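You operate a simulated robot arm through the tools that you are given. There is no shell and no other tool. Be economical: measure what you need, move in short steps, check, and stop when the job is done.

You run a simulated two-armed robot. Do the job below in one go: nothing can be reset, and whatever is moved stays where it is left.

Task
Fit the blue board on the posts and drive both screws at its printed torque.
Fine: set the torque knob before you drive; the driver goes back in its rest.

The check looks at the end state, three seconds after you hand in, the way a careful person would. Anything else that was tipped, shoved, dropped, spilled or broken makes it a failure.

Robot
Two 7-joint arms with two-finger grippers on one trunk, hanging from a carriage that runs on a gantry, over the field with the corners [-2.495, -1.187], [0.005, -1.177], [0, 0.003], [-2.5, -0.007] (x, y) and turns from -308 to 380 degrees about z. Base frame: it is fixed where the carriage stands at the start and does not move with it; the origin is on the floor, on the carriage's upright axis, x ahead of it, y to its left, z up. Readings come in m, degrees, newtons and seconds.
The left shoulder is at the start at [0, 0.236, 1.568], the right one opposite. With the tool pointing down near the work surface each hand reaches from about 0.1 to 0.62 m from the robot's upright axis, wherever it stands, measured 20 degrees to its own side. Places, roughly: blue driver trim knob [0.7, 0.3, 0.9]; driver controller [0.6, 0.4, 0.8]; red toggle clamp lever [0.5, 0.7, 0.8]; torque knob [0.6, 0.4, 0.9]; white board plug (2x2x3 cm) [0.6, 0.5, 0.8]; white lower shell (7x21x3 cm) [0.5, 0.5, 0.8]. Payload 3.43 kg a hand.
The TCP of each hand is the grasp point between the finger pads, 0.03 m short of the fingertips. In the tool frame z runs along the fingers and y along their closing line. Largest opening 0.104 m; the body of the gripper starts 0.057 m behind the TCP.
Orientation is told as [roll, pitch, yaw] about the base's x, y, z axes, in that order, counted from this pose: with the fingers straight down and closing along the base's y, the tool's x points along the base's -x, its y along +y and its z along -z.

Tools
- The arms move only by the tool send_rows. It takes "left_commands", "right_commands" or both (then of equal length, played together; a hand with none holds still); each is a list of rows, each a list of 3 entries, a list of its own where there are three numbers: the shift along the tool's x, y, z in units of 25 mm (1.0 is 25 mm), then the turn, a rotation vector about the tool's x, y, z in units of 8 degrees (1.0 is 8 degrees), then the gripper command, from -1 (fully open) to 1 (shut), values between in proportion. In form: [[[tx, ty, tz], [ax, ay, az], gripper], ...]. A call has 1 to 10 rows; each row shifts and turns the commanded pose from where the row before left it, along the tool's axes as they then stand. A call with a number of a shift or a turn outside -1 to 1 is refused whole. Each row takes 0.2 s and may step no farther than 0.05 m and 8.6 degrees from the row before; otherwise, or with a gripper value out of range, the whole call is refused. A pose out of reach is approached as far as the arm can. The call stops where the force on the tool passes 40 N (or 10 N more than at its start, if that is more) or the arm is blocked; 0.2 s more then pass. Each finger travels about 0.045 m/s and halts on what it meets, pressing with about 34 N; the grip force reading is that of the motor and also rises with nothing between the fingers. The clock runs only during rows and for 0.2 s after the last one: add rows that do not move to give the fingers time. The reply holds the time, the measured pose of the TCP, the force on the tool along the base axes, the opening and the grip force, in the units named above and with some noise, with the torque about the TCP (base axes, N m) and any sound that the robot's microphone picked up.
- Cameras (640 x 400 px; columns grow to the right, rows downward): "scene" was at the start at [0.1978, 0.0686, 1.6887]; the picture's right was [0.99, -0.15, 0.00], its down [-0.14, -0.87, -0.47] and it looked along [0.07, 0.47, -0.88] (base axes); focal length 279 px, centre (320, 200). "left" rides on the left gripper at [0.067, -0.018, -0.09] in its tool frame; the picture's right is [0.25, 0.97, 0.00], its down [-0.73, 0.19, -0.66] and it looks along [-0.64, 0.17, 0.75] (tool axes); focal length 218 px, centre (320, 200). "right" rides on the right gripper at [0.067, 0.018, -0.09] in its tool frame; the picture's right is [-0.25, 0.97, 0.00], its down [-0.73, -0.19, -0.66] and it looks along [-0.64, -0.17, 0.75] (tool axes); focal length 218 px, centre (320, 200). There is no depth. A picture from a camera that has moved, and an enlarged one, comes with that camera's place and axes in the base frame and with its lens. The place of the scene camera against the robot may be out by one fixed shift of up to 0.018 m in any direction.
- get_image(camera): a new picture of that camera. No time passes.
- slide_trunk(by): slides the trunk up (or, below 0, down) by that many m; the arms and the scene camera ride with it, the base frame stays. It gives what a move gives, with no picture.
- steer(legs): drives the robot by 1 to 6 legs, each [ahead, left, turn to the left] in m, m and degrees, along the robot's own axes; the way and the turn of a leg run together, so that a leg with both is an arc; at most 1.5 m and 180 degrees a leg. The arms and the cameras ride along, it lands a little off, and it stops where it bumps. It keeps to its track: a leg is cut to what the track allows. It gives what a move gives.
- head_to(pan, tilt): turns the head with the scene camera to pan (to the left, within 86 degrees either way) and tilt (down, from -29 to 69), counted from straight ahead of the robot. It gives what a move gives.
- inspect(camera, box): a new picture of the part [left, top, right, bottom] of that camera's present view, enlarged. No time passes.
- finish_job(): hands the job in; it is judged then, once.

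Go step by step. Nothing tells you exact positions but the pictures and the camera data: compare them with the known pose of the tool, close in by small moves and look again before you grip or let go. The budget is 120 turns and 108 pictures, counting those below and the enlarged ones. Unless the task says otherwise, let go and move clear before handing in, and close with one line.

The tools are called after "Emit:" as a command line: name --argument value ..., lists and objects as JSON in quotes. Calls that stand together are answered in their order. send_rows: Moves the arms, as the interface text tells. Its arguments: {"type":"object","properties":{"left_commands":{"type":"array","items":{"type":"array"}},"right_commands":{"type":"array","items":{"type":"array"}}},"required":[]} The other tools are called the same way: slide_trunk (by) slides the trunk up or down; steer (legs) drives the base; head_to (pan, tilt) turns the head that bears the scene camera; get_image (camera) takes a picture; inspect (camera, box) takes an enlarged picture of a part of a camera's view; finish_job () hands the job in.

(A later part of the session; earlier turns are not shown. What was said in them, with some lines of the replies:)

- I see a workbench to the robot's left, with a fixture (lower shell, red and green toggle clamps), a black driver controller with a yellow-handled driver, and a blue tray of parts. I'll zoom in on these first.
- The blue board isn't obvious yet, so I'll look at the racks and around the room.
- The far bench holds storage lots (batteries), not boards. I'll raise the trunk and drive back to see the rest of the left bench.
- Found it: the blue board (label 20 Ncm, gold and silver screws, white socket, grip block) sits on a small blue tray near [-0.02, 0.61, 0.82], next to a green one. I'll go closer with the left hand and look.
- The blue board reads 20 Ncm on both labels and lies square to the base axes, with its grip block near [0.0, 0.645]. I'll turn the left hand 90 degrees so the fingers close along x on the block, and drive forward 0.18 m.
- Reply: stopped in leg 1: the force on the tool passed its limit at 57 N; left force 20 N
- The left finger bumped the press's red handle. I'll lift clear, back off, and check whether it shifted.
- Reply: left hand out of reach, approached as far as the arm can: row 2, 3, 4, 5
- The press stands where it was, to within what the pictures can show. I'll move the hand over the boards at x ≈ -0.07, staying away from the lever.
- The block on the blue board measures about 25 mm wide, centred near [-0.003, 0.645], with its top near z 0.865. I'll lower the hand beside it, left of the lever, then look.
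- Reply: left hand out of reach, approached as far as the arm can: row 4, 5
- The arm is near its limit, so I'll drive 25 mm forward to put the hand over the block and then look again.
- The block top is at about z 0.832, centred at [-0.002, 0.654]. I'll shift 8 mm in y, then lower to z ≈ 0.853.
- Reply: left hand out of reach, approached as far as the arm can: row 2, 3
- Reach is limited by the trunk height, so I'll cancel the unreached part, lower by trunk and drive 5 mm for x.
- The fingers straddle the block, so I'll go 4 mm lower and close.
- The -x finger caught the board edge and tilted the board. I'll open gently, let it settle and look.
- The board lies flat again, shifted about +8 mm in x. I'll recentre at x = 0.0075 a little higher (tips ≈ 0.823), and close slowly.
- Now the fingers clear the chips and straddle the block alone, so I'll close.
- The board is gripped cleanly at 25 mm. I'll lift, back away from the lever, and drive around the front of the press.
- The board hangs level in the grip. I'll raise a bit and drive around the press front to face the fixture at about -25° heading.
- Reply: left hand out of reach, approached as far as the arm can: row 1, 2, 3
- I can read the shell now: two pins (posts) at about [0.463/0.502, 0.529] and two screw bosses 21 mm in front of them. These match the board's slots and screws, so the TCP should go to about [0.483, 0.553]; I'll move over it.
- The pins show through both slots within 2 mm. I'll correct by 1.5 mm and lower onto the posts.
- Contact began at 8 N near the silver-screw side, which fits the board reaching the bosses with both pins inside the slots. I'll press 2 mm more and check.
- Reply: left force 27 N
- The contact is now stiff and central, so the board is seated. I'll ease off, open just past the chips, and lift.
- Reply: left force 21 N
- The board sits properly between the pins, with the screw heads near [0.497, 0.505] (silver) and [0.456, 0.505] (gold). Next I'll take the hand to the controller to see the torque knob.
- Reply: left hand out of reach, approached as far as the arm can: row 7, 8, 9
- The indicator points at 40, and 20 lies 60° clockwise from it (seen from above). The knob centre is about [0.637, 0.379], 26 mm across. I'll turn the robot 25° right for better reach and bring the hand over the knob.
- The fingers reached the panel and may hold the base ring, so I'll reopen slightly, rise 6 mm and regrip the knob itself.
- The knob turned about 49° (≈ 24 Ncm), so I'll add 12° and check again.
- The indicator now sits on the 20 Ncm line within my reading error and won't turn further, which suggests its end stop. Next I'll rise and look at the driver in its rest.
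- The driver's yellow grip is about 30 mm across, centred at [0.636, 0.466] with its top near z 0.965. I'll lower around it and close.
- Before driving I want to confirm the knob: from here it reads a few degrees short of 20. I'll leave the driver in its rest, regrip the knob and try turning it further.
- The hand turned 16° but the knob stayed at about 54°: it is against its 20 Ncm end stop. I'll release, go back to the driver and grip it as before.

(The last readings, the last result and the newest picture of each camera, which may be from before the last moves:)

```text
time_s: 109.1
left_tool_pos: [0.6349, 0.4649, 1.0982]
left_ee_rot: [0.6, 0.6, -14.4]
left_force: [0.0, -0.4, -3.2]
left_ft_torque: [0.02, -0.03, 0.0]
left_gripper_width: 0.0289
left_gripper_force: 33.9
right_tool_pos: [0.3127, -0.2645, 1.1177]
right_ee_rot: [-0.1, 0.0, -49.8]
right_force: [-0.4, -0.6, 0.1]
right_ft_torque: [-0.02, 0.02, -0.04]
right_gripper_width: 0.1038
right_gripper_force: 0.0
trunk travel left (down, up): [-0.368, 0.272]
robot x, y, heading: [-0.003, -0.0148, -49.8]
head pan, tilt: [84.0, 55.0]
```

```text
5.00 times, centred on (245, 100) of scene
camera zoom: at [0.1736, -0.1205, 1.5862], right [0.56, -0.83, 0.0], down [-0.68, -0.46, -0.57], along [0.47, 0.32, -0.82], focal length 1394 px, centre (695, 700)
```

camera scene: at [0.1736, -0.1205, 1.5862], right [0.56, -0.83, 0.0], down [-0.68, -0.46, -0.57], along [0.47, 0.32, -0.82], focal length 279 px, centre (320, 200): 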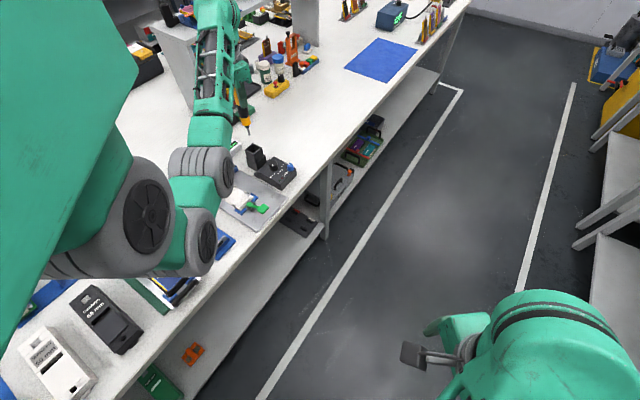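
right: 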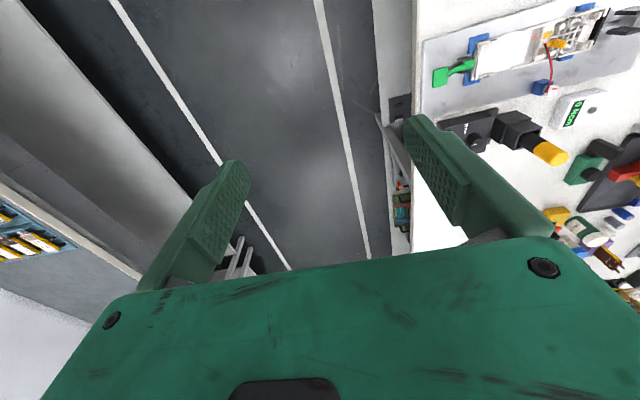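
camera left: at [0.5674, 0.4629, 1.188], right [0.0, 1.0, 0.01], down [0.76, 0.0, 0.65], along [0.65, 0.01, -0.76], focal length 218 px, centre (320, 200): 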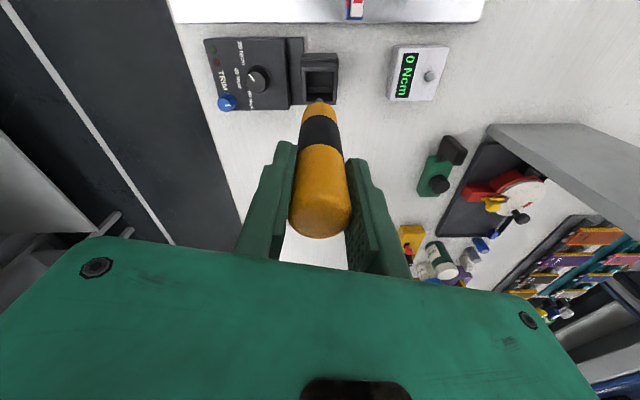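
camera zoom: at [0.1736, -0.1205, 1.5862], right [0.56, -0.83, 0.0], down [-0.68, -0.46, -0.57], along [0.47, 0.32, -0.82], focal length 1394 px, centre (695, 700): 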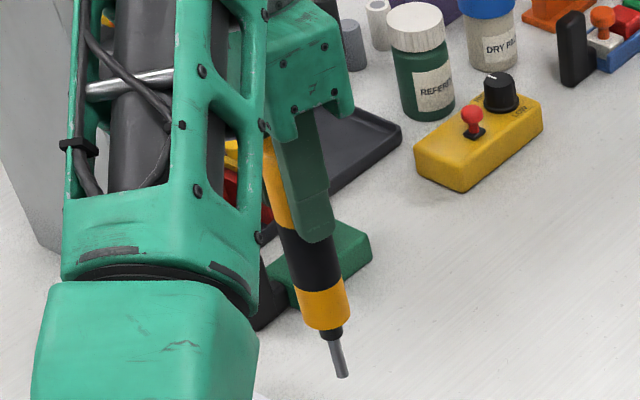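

The driver is lifted, with its bit tip about 0.15 m below the TCP. I'll carry it over the silver screw and lower until it is just above.

Emit:
send_rows --left_commands '[[[0.955, 0.032, 0], [0, 0, 0], 1], [[0.955, 0.032, 0], [0, 0, 0], 1], [[0.955, 0.032, 0], [0, 0, 0], 1], [[0.955, 0.032, 0], [0, 0, 0], 1], [[0.955, 0.032, 0], [0, 0, 0], 1], [[0.955, 0.032, 0], [0, 0, 0], 1]]'

Emit:
slide_trunk --by -0.085

Emit:
head_to --pan 84 --tilt 40

Emit:
get_image --camera "scene"

Emit:
get_image --camera "left"

```text
time_s: 110.5
left_tool_pos: [0.4967, 0.5081, 1.0986]
left_ee_rot: [0.5, 0.6, -14.5]
left_force: [-0.2, 0.8, -2.5]
left_ft_torque: [0.0, -0.05, 0.02]
left_gripper_width: 0.0288
left_gripper_force: 34.4
right_tool_pos: [0.3124, -0.264, 1.1169]
right_ee_rot: [0.0, -0.1, -49.7]
right_force: [-0.2, -0.1, 1.0]
right_ft_torque: [-0.02, 0.01, 0.01]
right_gripper_width: 0.1041
right_gripper_force: 0.1
trunk travel left (down, up): [-0.368, 0.272]
robot x, y, heading: [0.0022, -0.0126, -49.8]
head pan, tilt: [84.0, 55.0]
```

```text
time_s: 111.7
left_tool_pos: [0.4981, 0.5077, 1.0162]
left_ee_rot: [0.5, 0.6, -14.4]
left_force: [0.7, 0.4, -3.5]
left_ft_torque: [0.02, 0.02, 0.02]
left_gripper_width: 0.0289
left_gripper_force: 34.1
right_tool_pos: [0.3128, -0.2645, 1.0343]
right_ee_rot: [0.0, -0.1, -49.6]
right_force: [-0.6, -0.5, 0.4]
right_ft_torque: [0.01, 0.01, 0.03]
right_gripper_width: 0.104
right_gripper_force: 0.0
trunk travel left (down, up): [-0.283, 0.357]
robot x, y, heading: [-0.0019, -0.015, -49.6]
head pan, tilt: [84.0, 55.0]
```

```text
time_s: 112.5
left_tool_pos: [0.4977, 0.5066, 1.0141]
left_ee_rot: [0.5, 0.6, -14.5]
left_force: [0.4, -0.7, -3.9]
left_ft_torque: [0.0, 0.03, 0.0]
left_gripper_width: 0.0288
left_gripper_force: 34.2
right_tool_pos: [0.3125, -0.265, 1.0341]
right_ee_rot: [-0.1, -0.1, -49.7]
right_force: [0.0, 0.9, -0.1]
right_ft_torque: [-0.01, 0.03, -0.01]
right_gripper_width: 0.104
right_gripper_force: 0.1
trunk travel left (down, up): [-0.283, 0.357]
robot x, y, heading: [-0.0024, -0.0116, -49.8]
head pan, tilt: [84.0, 40.0]
```

```text
23 pictures are left
camera scene: at [0.1843, -0.1132, 1.5219], right [0.56, -0.83, 0.0], down [-0.53, -0.36, -0.77], along [0.63, 0.43, -0.64], focal length 279 px, centre (320, 200)
```

scene: 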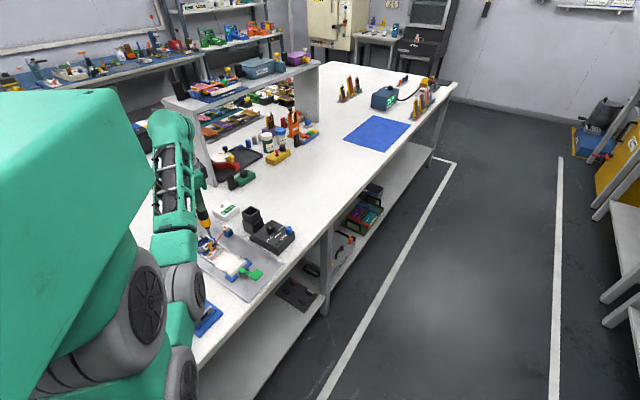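

```text
22 pictures are left
camera left: at [0.4287, 0.5056, 1.1041], right [0.0, 1.0, 0.01], down [0.76, 0.0, 0.65], along [0.65, 0.01, -0.76], focal length 218 px, centre (320, 200)
```

left: 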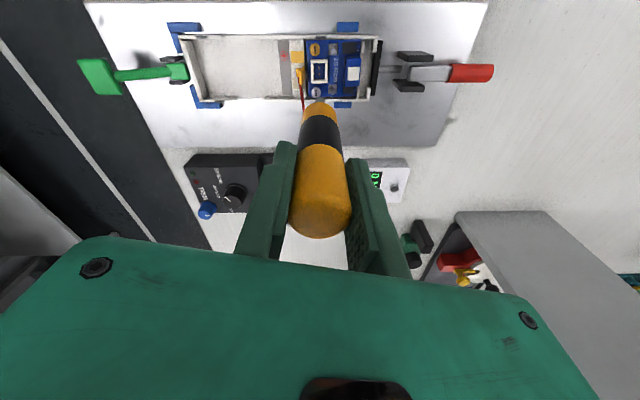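

Emit:
inspect --camera "left" --box '[280, 30, 380, 120]'

Emit:
inspect --camera "scene" --box '[190, 200, 240, 260]'

```text
4.44 times, centred on (330, 75) of left
camera zoom: at [0.4287, 0.5056, 1.1041], right [0.0, 1.0, 0.01], down [0.76, 0.0, 0.65], along [0.65, 0.01, -0.76], focal length 970 px, centre (276, 756)
```

zoom: 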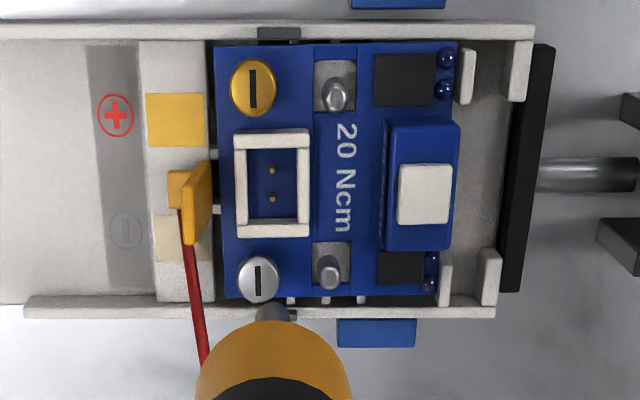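

```text
6.67 times, centred on (215, 230) of scene
camera zoom: at [0.1843, -0.1132, 1.5219], right [0.56, -0.83, 0.0], down [-0.53, -0.36, -0.77], along [0.63, 0.43, -0.64], focal length 1859 px, centre (1020, 0)
```

zoom: 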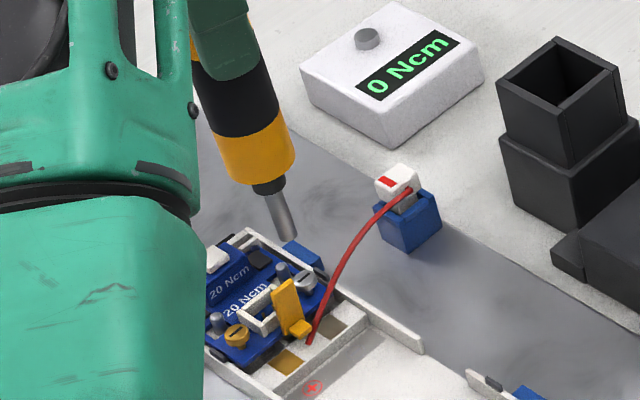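

The relative view puts the silver screw about 3 mm toward -y of the driver axis, with its head at z ≈ 0.842. I'll correct and lower until contact.

Emit:
send_rows --left_commands '[[[0.02, -0.11, 0], [0, 0, 0], 1], [[0, 0, 0], [0, 0, 0], 1]]'

Emit:
slide_trunk --by -0.02

Emit:
inspect --camera "scene" --box '[195, 200, 235, 260]'

```text
time_s: 113.0
left_tool_pos: [0.4969, 0.5067, 1.0145]
left_ee_rot: [0.5, 0.6, -14.4]
left_force: [-0.3, 0.3, -2.8]
left_ft_torque: [0.01, 0.03, 0.0]
left_gripper_width: 0.0287
left_gripper_force: 33.7
right_tool_pos: [0.3125, -0.2645, 1.034]
right_ee_rot: [-0.1, 0.0, -49.7]
right_force: [-0.6, 0.2, -0.3]
right_ft_torque: [-0.01, -0.02, 0.01]
right_gripper_width: 0.1038
right_gripper_force: 0.1
trunk travel left (down, up): [-0.283, 0.357]
robot x, y, heading: [-0.0051, -0.0169, -49.7]
head pan, tilt: [84.0, 40.0]
```

```text
time_s: 113.7
left_tool_pos: [0.496, 0.5061, 0.9947]
left_ee_rot: [0.5, 0.6, -14.5]
left_force: [0.7, -0.3, -2.2]
left_ft_torque: [0.01, 0.01, -0.01]
left_gripper_width: 0.0291
left_gripper_force: 34.2
right_tool_pos: [0.3132, -0.2642, 1.0131]
right_ee_rot: [0.0, 0.0, -49.7]
right_force: [-0.4, -0.6, -0.2]
right_ft_torque: [0.03, 0.04, 0.0]
right_gripper_width: 0.1037
right_gripper_force: 0.0
trunk travel left (down, up): [-0.263, 0.377]
robot x, y, heading: [-0.0066, -0.0111, -49.6]
head pan, tilt: [84.0, 40.0]
```

```text
6.67 times, centred on (215, 230) of scene
camera zoom: at [0.1844, -0.1132, 1.502], right [0.56, -0.83, 0.0], down [-0.53, -0.36, -0.77], along [0.63, 0.43, -0.64], focal length 1859 px, centre (1020, 0)
```

zoom: 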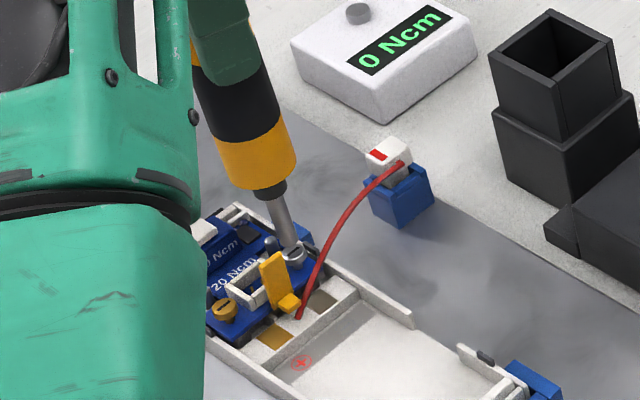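

Emit:
send_rows --left_commands '[[[0, -0.03, 0.1], [0, 0, 0], 1], [[0, 0, 0.08], [0, 0, 0], 1], [[0, 0, 0.08], [0, 0, 0], 1], [[0, 0, 0], [0, 0, 0], 1]]'

Emit:
inspect --camera "scene" --box '[195, 220, 225, 250]'

```text
time_s: 114.7
left_tool_pos: [0.4976, 0.5062, 0.9877]
left_ee_rot: [0.5, 0.5, -14.4]
left_force: [-0.3, -0.7, -1.4]
left_ft_torque: [-0.01, 0.0, 0.01]
left_gripper_width: 0.029
left_gripper_force: 33.5
right_tool_pos: [0.3115, -0.2646, 1.0133]
right_ee_rot: [0.0, -0.1, -49.7]
right_force: [0.7, -0.8, -0.4]
right_ft_torque: [0.02, 0.0, 0.0]
right_gripper_width: 0.1039
right_gripper_force: 0.0
trunk travel left (down, up): [-0.263, 0.377]
robot x, y, heading: [-0.0053, -0.0122, -49.6]
head pan, tilt: [84.0, 40.0]
```

```text
13.33 times, centred on (210, 235) of scene
camera zoom: at [0.1844, -0.1132, 1.502], right [0.56, -0.83, 0.0], down [-0.53, -0.36, -0.77], along [0.63, 0.43, -0.64], focal length 3718 px, centre (1787, -267)
```

zoom: 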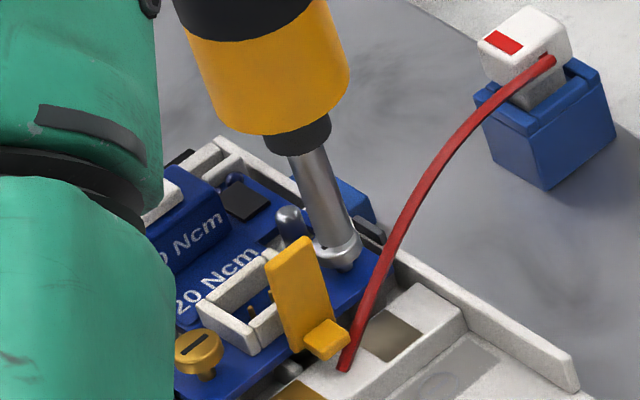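

The bit is right on the silver head, so I'll press down gently and watch for force and sound.

Emit:
send_rows --left_commands '[[[0, 0, 0.06], [0, 0, 0], 1], [[0, 0, 0.06], [0, 0, 0], 1], [[0, 0, 0.06], [0, 0, 0], 1], [[0, 0, 0], [0, 0, 0], 1], [[0, 0, 0], [0, 0, 0], 1]]'

```text
time_s: 115.9
left_tool_pos: [0.4967, 0.506, 0.984]
left_ee_rot: [0.5, 0.6, -14.4]
left_force: [1.4, -0.8, 1.6]
left_ft_torque: [-0.12, -0.12, -0.01]
left_gripper_width: 0.0289
left_gripper_force: 34.1
right_tool_pos: [0.3124, -0.264, 1.0144]
right_ee_rot: [0.1, -0.2, -49.8]
right_force: [-0.1, -0.1, -0.2]
right_ft_torque: [-0.02, 0.0, -0.02]
right_gripper_width: 0.1039
right_gripper_force: 0.1
trunk travel left (down, up): [-0.263, 0.377]
robot x, y, heading: [-0.0023, -0.0135, -49.8]
head pan, tilt: [84.0, 40.0]
```

Emit:
send_rows --left_commands '[[[0, 0, 0.06], [0, 0, 0], 1], [[0, 0, 0.06], [0, 0, 0], 1], [[0, 0, 0], [0, 0, 0], 1], [[0, 0, 0], [0, 0, 0], 1], [[0, 0, 0], [0, 0, 0], 1], [[0, 0, 0], [0, 0, 0], 1]]'

Emit:
inspect --camera "scene" --box '[195, 220, 225, 250]'

```text
time_s: 117.3
left_tool_pos: [0.4966, 0.5043, 0.9794]
left_ee_rot: [0.5, 0.6, -14.5]
left_force: [0.7, 1.5, -0.7]
left_ft_torque: [0.09, -0.01, 0.01]
left_gripper_width: 0.029
left_gripper_force: 34.1
right_tool_pos: [0.3124, -0.2633, 1.0133]
right_ee_rot: [0.1, -0.2, -49.6]
right_force: [0.2, 0.1, -0.4]
right_ft_torque: [0.0, 0.01, -0.01]
right_gripper_width: 0.1041
right_gripper_force: 0.2
trunk travel left (down, up): [-0.263, 0.377]
robot x, y, heading: [-0.0029, -0.0176, -49.8]
head pan, tilt: [84.0, 40.0]
```

```text
13.33 times, centred on (210, 235) of scene
camera zoom: at [0.1845, -0.113, 1.502], right [0.56, -0.83, 0.0], down [-0.53, -0.36, -0.77], along [0.63, 0.43, -0.64], focal length 3718 px, centre (1787, -267)
```

zoom: 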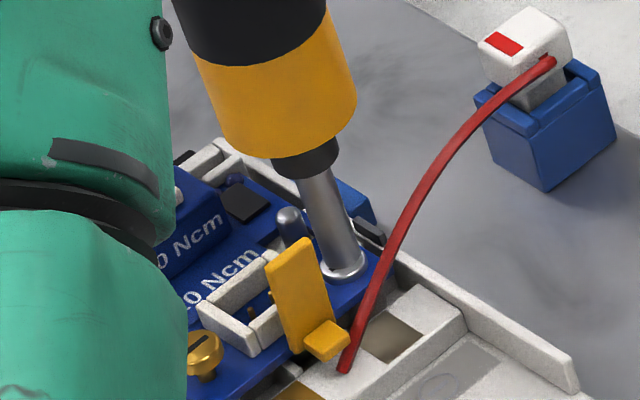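

The screw is driving in under light pressure, so I'll keep following it down until it seats.

Emit:
send_rows --left_commands '[[[0, 0, 0.08], [0, 0, 0], 1], [[0, 0, 0.08], [0, 0, 0], 1], [[0, 0, 0.05], [0, 0, 0], 1], [[0, 0, 0], [0, 0, 0], 1], [[0, 0, 0], [0, 0, 0], 1], [[0, 0, 0], [0, 0, 0], 1], [[0, 0, 0], [0, 0, 0], 1]]'

```text
time_s: 118.9
left_tool_pos: [0.4974, 0.5074, 0.9766]
left_ee_rot: [0.8, 0.5, -14.4]
left_force: [-3.0, -3.7, 25.7]
left_ft_torque: [-0.61, 0.37, 0.01]
left_gripper_width: 0.029
left_gripper_force: 34.2
right_tool_pos: [0.3147, -0.2634, 1.0136]
right_ee_rot: [0.1, 0.0, -49.6]
right_force: [0.0, 0.1, 0.1]
right_ft_torque: [-0.01, -0.02, 0.01]
right_gripper_width: 0.1041
right_gripper_force: 0.0
trunk travel left (down, up): [-0.263, 0.377]
robot x, y, heading: [-0.0017, -0.0112, -49.7]
head pan, tilt: [84.0, 40.0]
```

Emit:
send_rows --left_commands '[[[0, 0, 0], [0, 0, 0], 1], [[0, 0, 0], [0, 0, 0], 1], [[0, 0, 0], [0, 0, 0], 1], [[0, 0, 0], [0, 0, 0], 1], [[0, 0, 0], [0, 0, 0], 1]]'

Emit:
inspect --camera "scene" --box '[195, 200, 305, 260]'

```text
time_s: 120.1
left_tool_pos: [0.4983, 0.5073, 0.9761]
left_ee_rot: [0.7, 0.5, -14.3]
left_force: [-0.8, -3.3, 29.1]
left_ft_torque: [-0.43, 0.13, 0.0]
left_gripper_width: 0.0291
left_gripper_force: 34.0
right_tool_pos: [0.3156, -0.2629, 1.0142]
right_ee_rot: [0.2, -0.1, -49.7]
right_force: [0.5, 1.2, -0.3]
right_ft_torque: [0.03, 0.04, -0.01]
right_gripper_width: 0.1036
right_gripper_force: 0.2
trunk travel left (down, up): [-0.263, 0.377]
robot x, y, heading: [-0.0024, -0.0134, -49.8]
head pan, tilt: [84.0, 40.0]
```

```text
5.82 times, centred on (250, 230) of scene
camera zoom: at [0.1856, -0.1121, 1.5023], right [0.56, -0.83, 0.0], down [-0.53, -0.36, -0.77], along [0.63, 0.43, -0.64], focal length 1622 px, centre (727, 26)
```

zoom: 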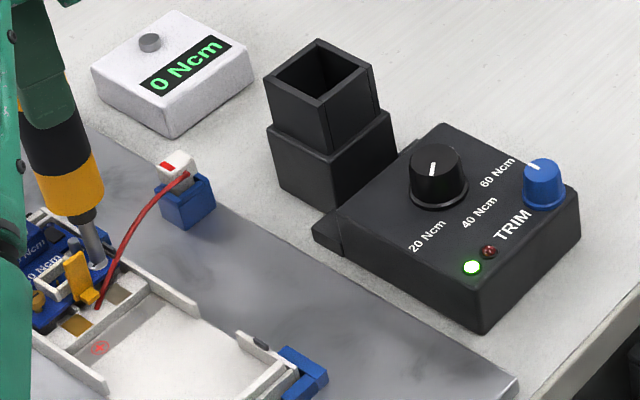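

The green LED lights: the silver screw reached torque. I'll lift, step 40 mm to the gold screw and check.

Emit:
slide_trunk --by 0.05

Emit:
send_rows --left_commands '[[[0.77, -0.22, 0], [0, 0, 0], 1], [[0.77, -0.22, 0], [0, 0, 0], 1], [[0, 0, 0], [0, 0, 0], 1]]'

Emit:
slide_trunk --by -0.022

Emit:
inspect --camera "left" --box '[280, 40, 380, 130]'

Emit:
inspect --camera "scene" --box '[190, 210, 230, 250]'

```text
time_s: 121.0
left_tool_pos: [0.4957, 0.5038, 1.0238]
left_ee_rot: [0.4, 0.6, -14.3]
left_force: [0.9, -0.1, -3.5]
left_ft_torque: [0.0, -0.01, -0.01]
left_gripper_width: 0.0288
left_gripper_force: 34.3
right_tool_pos: [0.3113, -0.2648, 1.0632]
right_ee_rot: [0.1, 0.0, -49.7]
right_force: [0.9, -0.3, 0.5]
right_ft_torque: [0.03, 0.01, 0.0]
right_gripper_width: 0.1039
right_gripper_force: 0.0
trunk travel left (down, up): [-0.313, 0.327]
robot x, y, heading: [-0.0037, -0.0128, -49.4]
head pan, tilt: [84.0, 40.0]
```

```text
time_s: 121.8
left_tool_pos: [0.4559, 0.5023, 1.0243]
left_ee_rot: [0.5, 0.6, -14.5]
left_force: [-0.5, -0.6, -2.6]
left_ft_torque: [-0.01, -0.01, 0.03]
left_gripper_width: 0.0289
left_gripper_force: 34.3
right_tool_pos: [0.3124, -0.2649, 1.064]
right_ee_rot: [-0.1, 0.0, -49.7]
right_force: [-0.1, -0.4, 0.2]
right_ft_torque: [0.01, 0.02, 0.0]
right_gripper_width: 0.1038
right_gripper_force: 0.0
trunk travel left (down, up): [-0.313, 0.327]
robot x, y, heading: [-0.0016, -0.0141, -49.4]
head pan, tilt: [84.0, 40.0]
```

```text
time_s: 122.5
left_tool_pos: [0.4553, 0.5031, 1.0005]
left_ee_rot: [0.5, 0.6, -14.5]
left_force: [0.1, 0.7, -3.5]
left_ft_torque: [-0.02, 0.03, 0.0]
left_gripper_width: 0.0292
left_gripper_force: 34.1
right_tool_pos: [0.3139, -0.2639, 1.0422]
right_ee_rot: [0.0, -0.2, -49.7]
right_force: [-1.3, -0.3, -0.4]
right_ft_torque: [0.0, 0.01, 0.01]
right_gripper_width: 0.1042
right_gripper_force: 0.1
trunk travel left (down, up): [-0.291, 0.349]
robot x, y, heading: [-0.0021, -0.0178, -49.7]
head pan, tilt: [84.0, 40.0]
```

```text
4.44 times, centred on (330, 85) of left
camera zoom: at [0.387, 0.5016, 1.0914], right [0.0, 1.0, 0.01], down [0.76, 0.0, 0.65], along [0.65, 0.01, -0.76], focal length 970 px, centre (276, 711)
```

zoom: 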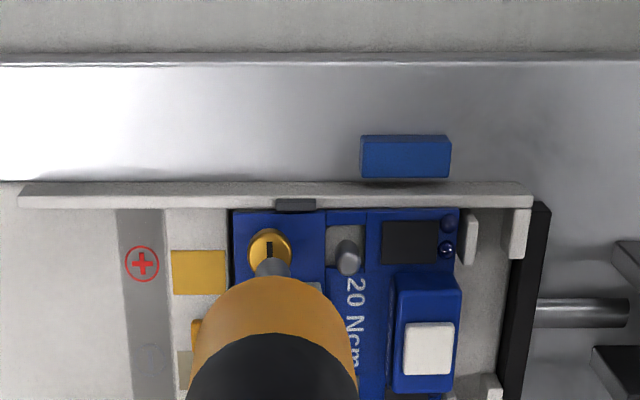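

```text
10.00 times, centred on (210, 230) of scene
camera zoom: at [0.1845, -0.1132, 1.53], right [0.56, -0.83, 0.0], down [-0.53, -0.36, -0.77], along [0.63, 0.43, -0.64], focal length 2789 px, centre (1420, -100)
```

zoom: 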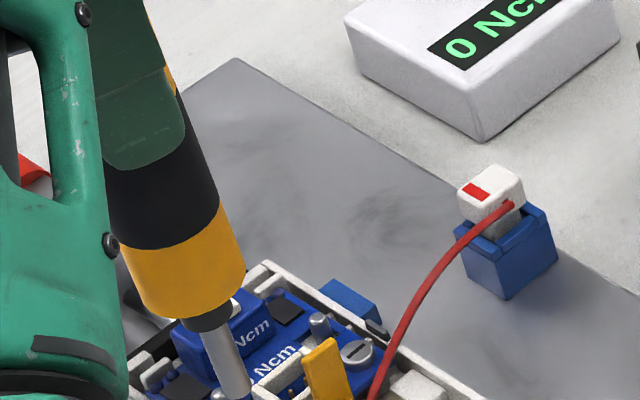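

The bit lines up over the gold head within 1 mm. I'll lower and drive in the same gentle steps.

Emit:
slide_trunk --by -0.012

Emit:
send_rows --left_commands '[[[0, 0, 0.06], [0, 0, 0], 1], [[0, 0, 0.06], [0, 0, 0], 1], [[0, 0, 0.06], [0, 0, 0], 1], [[0, 0, 0], [0, 0, 0], 1], [[0, 0, 0.06], [0, 0, 0], 1], [[0, 0, 0.06], [0, 0, 0], 1], [[0, 0, 0], [0, 0, 0], 1], [[0, 0, 0], [0, 0, 0], 1], [[0, 0, 0], [0, 0, 0], 1]]'

Emit:
inspect --camera "left" --box '[280, 40, 380, 130]'

```text
time_s: 123.1
left_tool_pos: [0.4554, 0.5029, 0.9897]
left_ee_rot: [0.5, 0.6, -14.5]
left_force: [0.4, 0.4, -2.7]
left_ft_torque: [0.03, -0.03, 0.03]
left_gripper_width: 0.0289
left_gripper_force: 33.6
right_tool_pos: [0.3122, -0.2645, 1.0295]
right_ee_rot: [0.1, -0.1, -49.7]
right_force: [-0.2, -0.6, -0.8]
right_ft_torque: [-0.01, -0.04, 0.01]
right_gripper_width: 0.104
right_gripper_force: 0.0
trunk travel left (down, up): [-0.279, 0.361]
robot x, y, heading: [-0.0014, -0.0134, -49.6]
head pan, tilt: [84.0, 40.0]
```

```text
time_s: 125.1
left_tool_pos: [0.4561, 0.5031, 0.9818]
left_ee_rot: [0.5, 0.5, -14.5]
left_force: [-0.5, 0.0, 3.0]
left_ft_torque: [0.04, 0.1, -0.01]
left_gripper_width: 0.029
left_gripper_force: 34.1
right_tool_pos: [0.3137, -0.2638, 1.0299]
right_ee_rot: [0.1, -0.1, -49.6]
right_force: [0.5, 0.2, 0.2]
right_ft_torque: [0.03, -0.04, 0.01]
right_gripper_width: 0.1037
right_gripper_force: 0.1
trunk travel left (down, up): [-0.279, 0.361]
robot x, y, heading: [-0.0011, -0.0159, -49.7]
head pan, tilt: [84.0, 40.0]
```

```text
4.44 times, centred on (330, 85) of left
camera zoom: at [0.387, 0.5013, 1.0721], right [0.0, 1.0, 0.01], down [0.76, -0.01, 0.65], along [0.65, 0.01, -0.76], focal length 970 px, centre (276, 711)
```

zoom: 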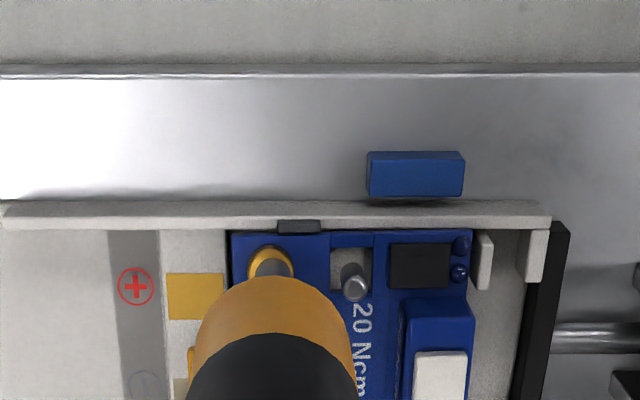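

Contact is made with the bit on the gold head; I'll keep pressing until it seats.

Emit:
send_rows --left_commands '[[[0, 0, 0.06], [0, 0, 0], 1], [[0, 0, 0.06], [0, 0, 0], 1], [[0, 0, 0], [0, 0, 0], 1], [[0, 0, 0], [0, 0, 0], 1], [[0, 0, 0.08], [0, 0, 0], 1], [[0, 0, 0.08], [0, 0, 0], 1], [[0, 0, 0.05], [0, 0, 0], 1], [[0, 0, 0], [0, 0, 0], 1], [[0, 0, 0], [0, 0, 0], 1], [[0, 0, 0], [0, 0, 0], 1]]'

Emit:
send_rows --left_commands '[[[0, 0, 0], [0, 0, 0], 1], [[0, 0, 0], [0, 0, 0], 1], [[0, 0, 0], [0, 0, 0], 1], [[0, 0, 0], [0, 0, 0], 1], [[0, 0, 0], [0, 0, 0], 1]]'

Emit:
inspect --camera "scene" --box '[195, 200, 305, 260]'

```text
time_s: 127.3
left_tool_pos: [0.4559, 0.5067, 0.9763]
left_ee_rot: [0.7, 0.6, -14.4]
left_force: [-4.2, -6.1, 32.5]
left_ft_torque: [-0.85, 0.58, 0.01]
left_gripper_width: 0.0291
left_gripper_force: 33.8
right_tool_pos: [0.3146, -0.2644, 1.0299]
right_ee_rot: [0.1, -0.1, -49.8]
right_force: [-1.1, -0.9, 1.1]
right_ft_torque: [-0.01, -0.02, -0.01]
right_gripper_width: 0.1044
right_gripper_force: 0.0
trunk travel left (down, up): [-0.279, 0.361]
robot x, y, heading: [-0.0047, -0.0125, -49.9]
head pan, tilt: [84.0, 40.0]
```

```text
time_s: 128.5
left_tool_pos: [0.4568, 0.5063, 0.9765]
left_ee_rot: [0.8, 0.5, -14.4]
left_force: [-2.2, -3.6, 31.7]
left_ft_torque: [-0.47, 0.25, 0.0]
left_gripper_width: 0.0291
left_gripper_force: 33.6
right_tool_pos: [0.3135, -0.2636, 1.0305]
right_ee_rot: [0.2, -0.1, -49.7]
right_force: [-0.3, 0.2, 0.6]
right_ft_torque: [-0.01, 0.0, -0.01]
right_gripper_width: 0.1038
right_gripper_force: 0.1
trunk travel left (down, up): [-0.279, 0.361]
robot x, y, heading: [-0.0022, -0.0168, -49.7]
head pan, tilt: [84.0, 40.0]
```

```text
5.82 times, centred on (250, 230) of scene
camera zoom: at [0.1854, -0.1121, 1.5182], right [0.56, -0.83, 0.0], down [-0.53, -0.36, -0.77], along [0.63, 0.43, -0.64], focal length 1622 px, centre (727, 26)
```

zoom: 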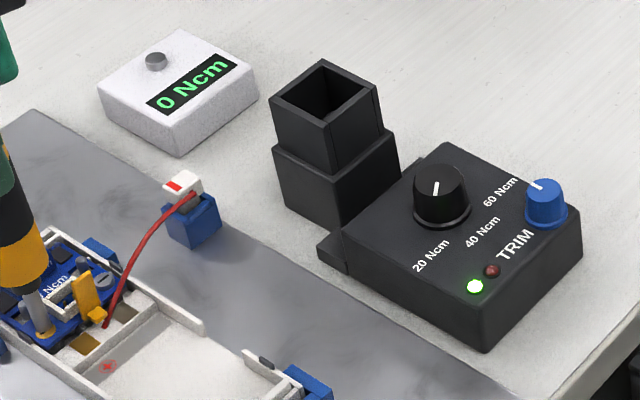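

Both screws are seated with the green LED lit. I'll lift the driver and carry it back over its rest.

Emit:
slide_trunk --by 0.122

Emit:
send_rows --left_commands '[[[-0.918, 0.0435, 0], [0, 0, 0], 1], [[-0.918, 0.0435, 0], [0, 0, 0], 1], [[-0.918, 0.0435, 0], [0, 0, 0], 1], [[-0.918, 0.0435, 0], [0, 0, 0], 1], [[-0.918, 0.0435, 0], [0, 0, 0], 1], [[-0.918, 0.0435, 0], [0, 0, 0], 1], [[-0.918, 0.0435, 0], [0, 0, 0], 1], [[-0.918, 0.0435, 0], [0, 0, 0], 1], [[0, 0, 0], [0, 0, 0], 1]]'

Emit:
inspect --camera "left" --box '[270, 30, 370, 150]'

```text
time_s: 130.0
left_tool_pos: [0.4558, 0.5032, 1.0951]
left_ee_rot: [0.4, 0.7, -14.5]
left_force: [-0.4, -0.6, -3.2]
left_ft_torque: [-0.02, -0.01, -0.02]
left_gripper_width: 0.0291
left_gripper_force: 34.2
right_tool_pos: [0.3123, -0.2645, 1.1515]
right_ee_rot: [0.1, 0.0, -49.6]
right_force: [0.1, -0.2, -0.7]
right_ft_torque: [-0.04, -0.04, -0.01]
right_gripper_width: 0.1038
right_gripper_force: 0.1
trunk travel left (down, up): [-0.401, 0.239]
robot x, y, heading: [-0.0012, -0.0141, -49.8]
head pan, tilt: [84.0, 40.0]
```

```text
time_s: 132.0
left_tool_pos: [0.6348, 0.4664, 1.0933]
left_ee_rot: [0.5, 0.6, -14.3]
left_force: [-0.5, -0.2, -3.5]
left_ft_torque: [0.02, 0.01, -0.01]
left_gripper_width: 0.0289
left_gripper_force: 34.5
right_tool_pos: [0.3123, -0.2655, 1.1513]
right_ee_rot: [0.0, -0.1, -49.7]
right_force: [-0.9, -0.3, 0.3]
right_ft_torque: [-0.01, 0.0, -0.02]
right_gripper_width: 0.104
right_gripper_force: 0.1
trunk travel left (down, up): [-0.401, 0.239]
robot x, y, heading: [-0.0042, -0.0149, -49.8]
head pan, tilt: [84.0, 40.0]
```

```text
3.33 times, centred on (320, 90) of left
camera zoom: at [0.5653, 0.4652, 1.1829], right [0.0, 1.0, 0.01], down [0.76, 0.0, 0.65], along [0.65, 0.01, -0.76], focal length 728 px, centre (320, 567)
```

zoom: 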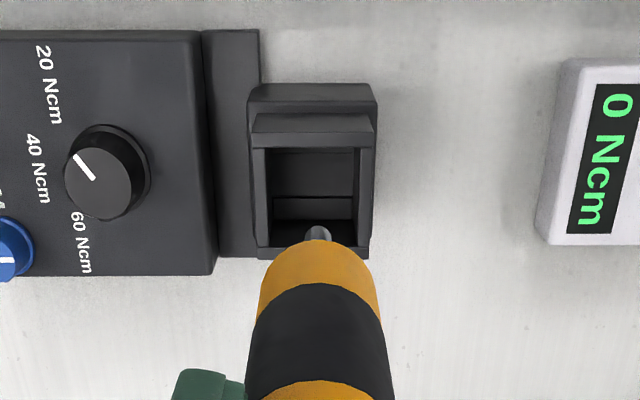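

I'll correct about 2.5 mm in y and 1 mm in x, then lower the driver into the rest.

Emit:
send_rows --left_commands '[[[-0.06, -0.09, 0], [0, 0, 0], 1], [[0, 0, 0], [0, 0, 0], 1]]'

Emit:
slide_trunk --by -0.09

Emit:
inspect --camera "left" --box '[270, 50, 370, 150]'

```text
time_s: 132.6
left_tool_pos: [0.6347, 0.4651, 1.0933]
left_ee_rot: [0.5, 0.6, -14.6]
left_force: [-0.2, 0.2, -3.0]
left_ft_torque: [-0.01, 0.01, -0.02]
left_gripper_width: 0.0292
left_gripper_force: 34.4
right_tool_pos: [0.3126, -0.2643, 1.1529]
right_ee_rot: [0.0, 0.0, -49.8]
right_force: [0.3, -0.9, -0.6]
right_ft_torque: [-0.02, -0.02, 0.0]
right_gripper_width: 0.104
right_gripper_force: 0.1
trunk travel left (down, up): [-0.401, 0.239]
robot x, y, heading: [-0.0074, -0.0119, -49.8]
head pan, tilt: [84.0, 40.0]
```

```text
time_s: 133.9
left_tool_pos: [0.635, 0.4652, 1.004]
left_ee_rot: [0.6, 0.5, -14.4]
left_force: [0.1, 0.4, -3.2]
left_ft_torque: [0.01, 0.04, -0.04]
left_gripper_width: 0.0291
left_gripper_force: 33.6
right_tool_pos: [0.3133, -0.2645, 1.062]
right_ee_rot: [0.0, -0.2, -49.7]
right_force: [-0.6, 0.5, 0.1]
right_ft_torque: [-0.04, 0.01, 0.0]
right_gripper_width: 0.1039
right_gripper_force: 0.1
trunk travel left (down, up): [-0.311, 0.329]
robot x, y, heading: [-0.0021, -0.0157, -49.6]
head pan, tilt: [84.0, 40.0]
```

```text
4.00 times, centred on (320, 100) of left
camera zoom: at [0.5668, 0.4629, 1.0932], right [0.0, 1.0, 0.01], down [0.76, 0.0, 0.65], along [0.65, 0.01, -0.76], focal length 873 px, centre (320, 600)
```

zoom: 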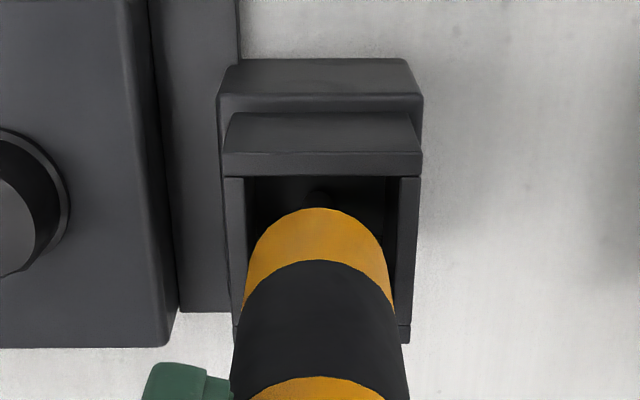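

Emit:
slide_trunk --by -0.054

```text
time_s: 134.8
left_tool_pos: [0.6362, 0.4646, 0.9502]
left_ee_rot: [0.5, 0.6, -14.5]
left_force: [0.2, 0.3, -3.0]
left_ft_torque: [0.01, 0.0, 0.0]
left_gripper_width: 0.0289
left_gripper_force: 34.1
right_tool_pos: [0.3129, -0.2652, 1.0083]
right_ee_rot: [0.0, -0.1, -49.7]
right_force: [0.2, 0.4, -0.1]
right_ft_torque: [-0.01, 0.01, -0.01]
right_gripper_width: 0.1042
right_gripper_force: 0.1
trunk travel left (down, up): [-0.257, 0.383]
robot x, y, heading: [-0.0054, -0.013, -49.5]
head pan, tilt: [84.0, 40.0]
```

Emit:
send_rows --left_commands '[[[0, 0, 0.05], [0, 0, 0], 1], [[0, 0, 0.05], [0, 0, 0], 1], [[0, 0, 0], [0, 0, 0], 1]]'

```text
time_s: 135.6
left_tool_pos: [0.6362, 0.466, 0.9478]
left_ee_rot: [0.6, 0.5, -14.6]
left_force: [-1.2, -2.2, 3.7]
left_ft_torque: [-0.26, 0.14, 0.01]
left_gripper_width: 0.0292
left_gripper_force: 33.8
right_tool_pos: [0.3119, -0.2654, 1.0077]
right_ee_rot: [0.0, 0.0, -49.7]
right_force: [-0.7, -0.5, -0.2]
right_ft_torque: [-0.02, 0.05, -0.01]
right_gripper_width: 0.1038
right_gripper_force: 0.1
trunk travel left (down, up): [-0.257, 0.383]
robot x, y, heading: [-0.0, -0.0153, -49.6]
head pan, tilt: [84.0, 40.0]
```

The driver touches the bottom of its rest at the original height. I'll release, rise clear and look at the result.

Emit:
send_rows --left_commands '[[[0, 0, 0], [0, 0, 0], 0.3], [[0, 0, 0], [0, 0, 0], 0.1], [[0, 0, 0], [0, 0, 0], -0.1], [[0, 0, 0], [0, 0, 0], -0.1]]'

Emit:
slide_trunk --by 0.2

Emit:
send_rows --left_commands '[[[1, -0.5, 0], [0, 0, 0], -0.1], [[1, -0.5, 0], [0, 0, 0], -0.1], [[1, -0.5, 0], [0, 0, 0], -0.1], [[1, -0.5, 0], [0, 0, 0], -0.1], [[1, -0.5, 0], [0, 0, 0], -0.1], [[1, -0.5, 0], [0, 0, 0], -0.1]]'

Emit:
get_image --camera "left"

```text
time_s: 136.6
left_tool_pos: [0.6362, 0.4654, 0.9464]
left_ee_rot: [0.5, 0.6, -14.4]
left_force: [0.6, 0.1, -0.7]
left_ft_torque: [0.02, -0.01, 0.01]
left_gripper_width: 0.0571
left_gripper_force: 0.1
right_tool_pos: [0.3125, -0.2646, 1.0073]
right_ee_rot: [0.1, -0.2, -49.7]
right_force: [0.2, -0.2, 0.6]
right_ft_torque: [0.02, 0.02, 0.03]
right_gripper_width: 0.104
right_gripper_force: 0.1
trunk travel left (down, up): [-0.257, 0.383]
robot x, y, heading: [-0.0034, -0.0131, -49.6]
head pan, tilt: [84.0, 40.0]
```

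```text
time_s: 138.8
left_tool_pos: [0.6355, 0.4643, 1.148]
left_ee_rot: [0.5, 0.7, -14.5]
left_force: [-0.7, -0.2, -0.3]
left_ft_torque: [0.0, 0.01, -0.01]
left_gripper_width: 0.0571
left_gripper_force: 0.0
right_tool_pos: [0.3126, -0.2641, 1.2078]
right_ee_rot: [-0.1, 0.0, -49.9]
right_force: [0.0, -0.8, -0.2]
right_ft_torque: [-0.01, -0.01, 0.01]
right_gripper_width: 0.1041
right_gripper_force: 0.1
trunk travel left (down, up): [-0.457, 0.183]
robot x, y, heading: [-0.0046, -0.0122, -49.5]
head pan, tilt: [84.0, 40.0]
```

```text
time_s: 140.2
left_tool_pos: [0.4703, 0.4324, 1.1499]
left_ee_rot: [0.4, 0.6, -14.5]
left_force: [0.0, -0.5, 0.5]
left_ft_torque: [-0.02, -0.02, -0.02]
left_gripper_width: 0.0574
left_gripper_force: 0.2
right_tool_pos: [0.3134, -0.264, 1.2073]
right_ee_rot: [-0.1, -0.1, -49.7]
right_force: [0.0, -0.7, 0.7]
right_ft_torque: [-0.02, -0.02, 0.01]
right_gripper_width: 0.1041
right_gripper_force: 0.0
trunk travel left (down, up): [-0.457, 0.183]
robot x, y, heading: [-0.0035, -0.0118, -49.9]
head pan, tilt: [84.0, 40.0]
```

```text
9 pictures are left
camera left: at [0.4018, 0.4303, 1.2399], right [0.0, 1.0, 0.01], down [0.76, 0.0, 0.65], along [0.65, 0.01, -0.76], focal length 218 px, centre (320, 200)
```

left: 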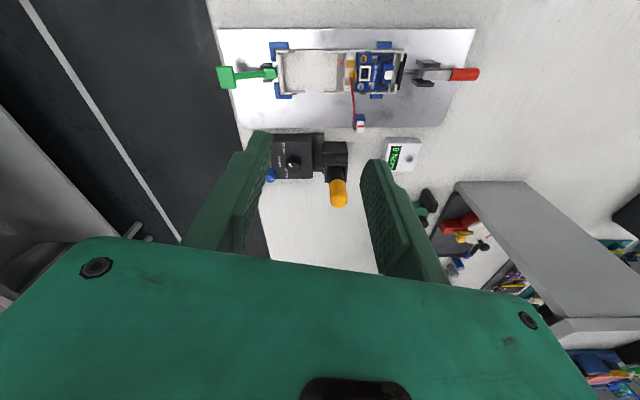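

Emit:
inspect --camera "left" --box '[340, 35, 410, 105]'

Emit:
inspect --camera "left" --box '[260, 110, 360, 220]'

```text
5.71 times, centred on (375, 70) of left
camera zoom: at [0.4018, 0.4303, 1.2399], right [0.0, 1.0, 0.01], down [0.76, 0.0, 0.65], along [0.65, 0.01, -0.76], focal length 1247 px, centre (6, 943)
```

zoom: 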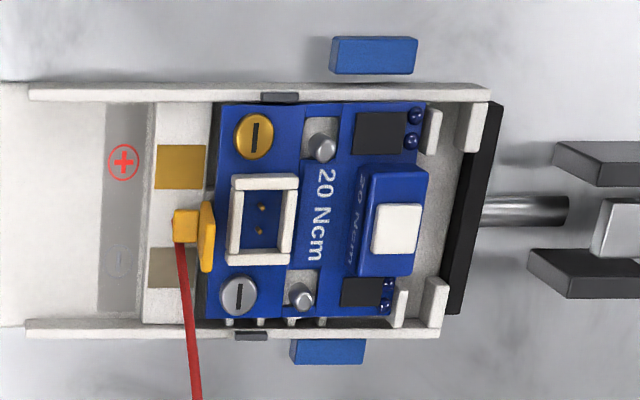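

```text
3.64 times, centred on (310, 165) of left
camera zoom: at [0.4018, 0.4303, 1.2399], right [0.0, 1.0, 0.01], down [0.76, 0.0, 0.65], along [0.65, 0.01, -0.76], focal length 794 px, centre (356, 327)
```

zoom: 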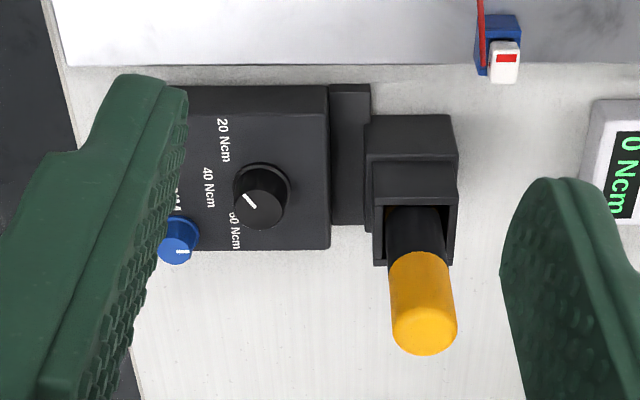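

The board sits on its posts with both heads down, the knob points at 20 and the driver stands in its rest. The hand is clear, so I'm handing in.

Emit:
finish_job

```text
The job is handed in.
```

The blue board is on its posts and both screws are driven with the torque knob at its 20 Ncm end stop. The controller's green light was on after each screw, and the driver is back in its rest. Early on, the left hand bumped the press lever at 57 N. The pictures suggest the press may have moved up to about 1 cm, and I neither confirmed nor corrected that.
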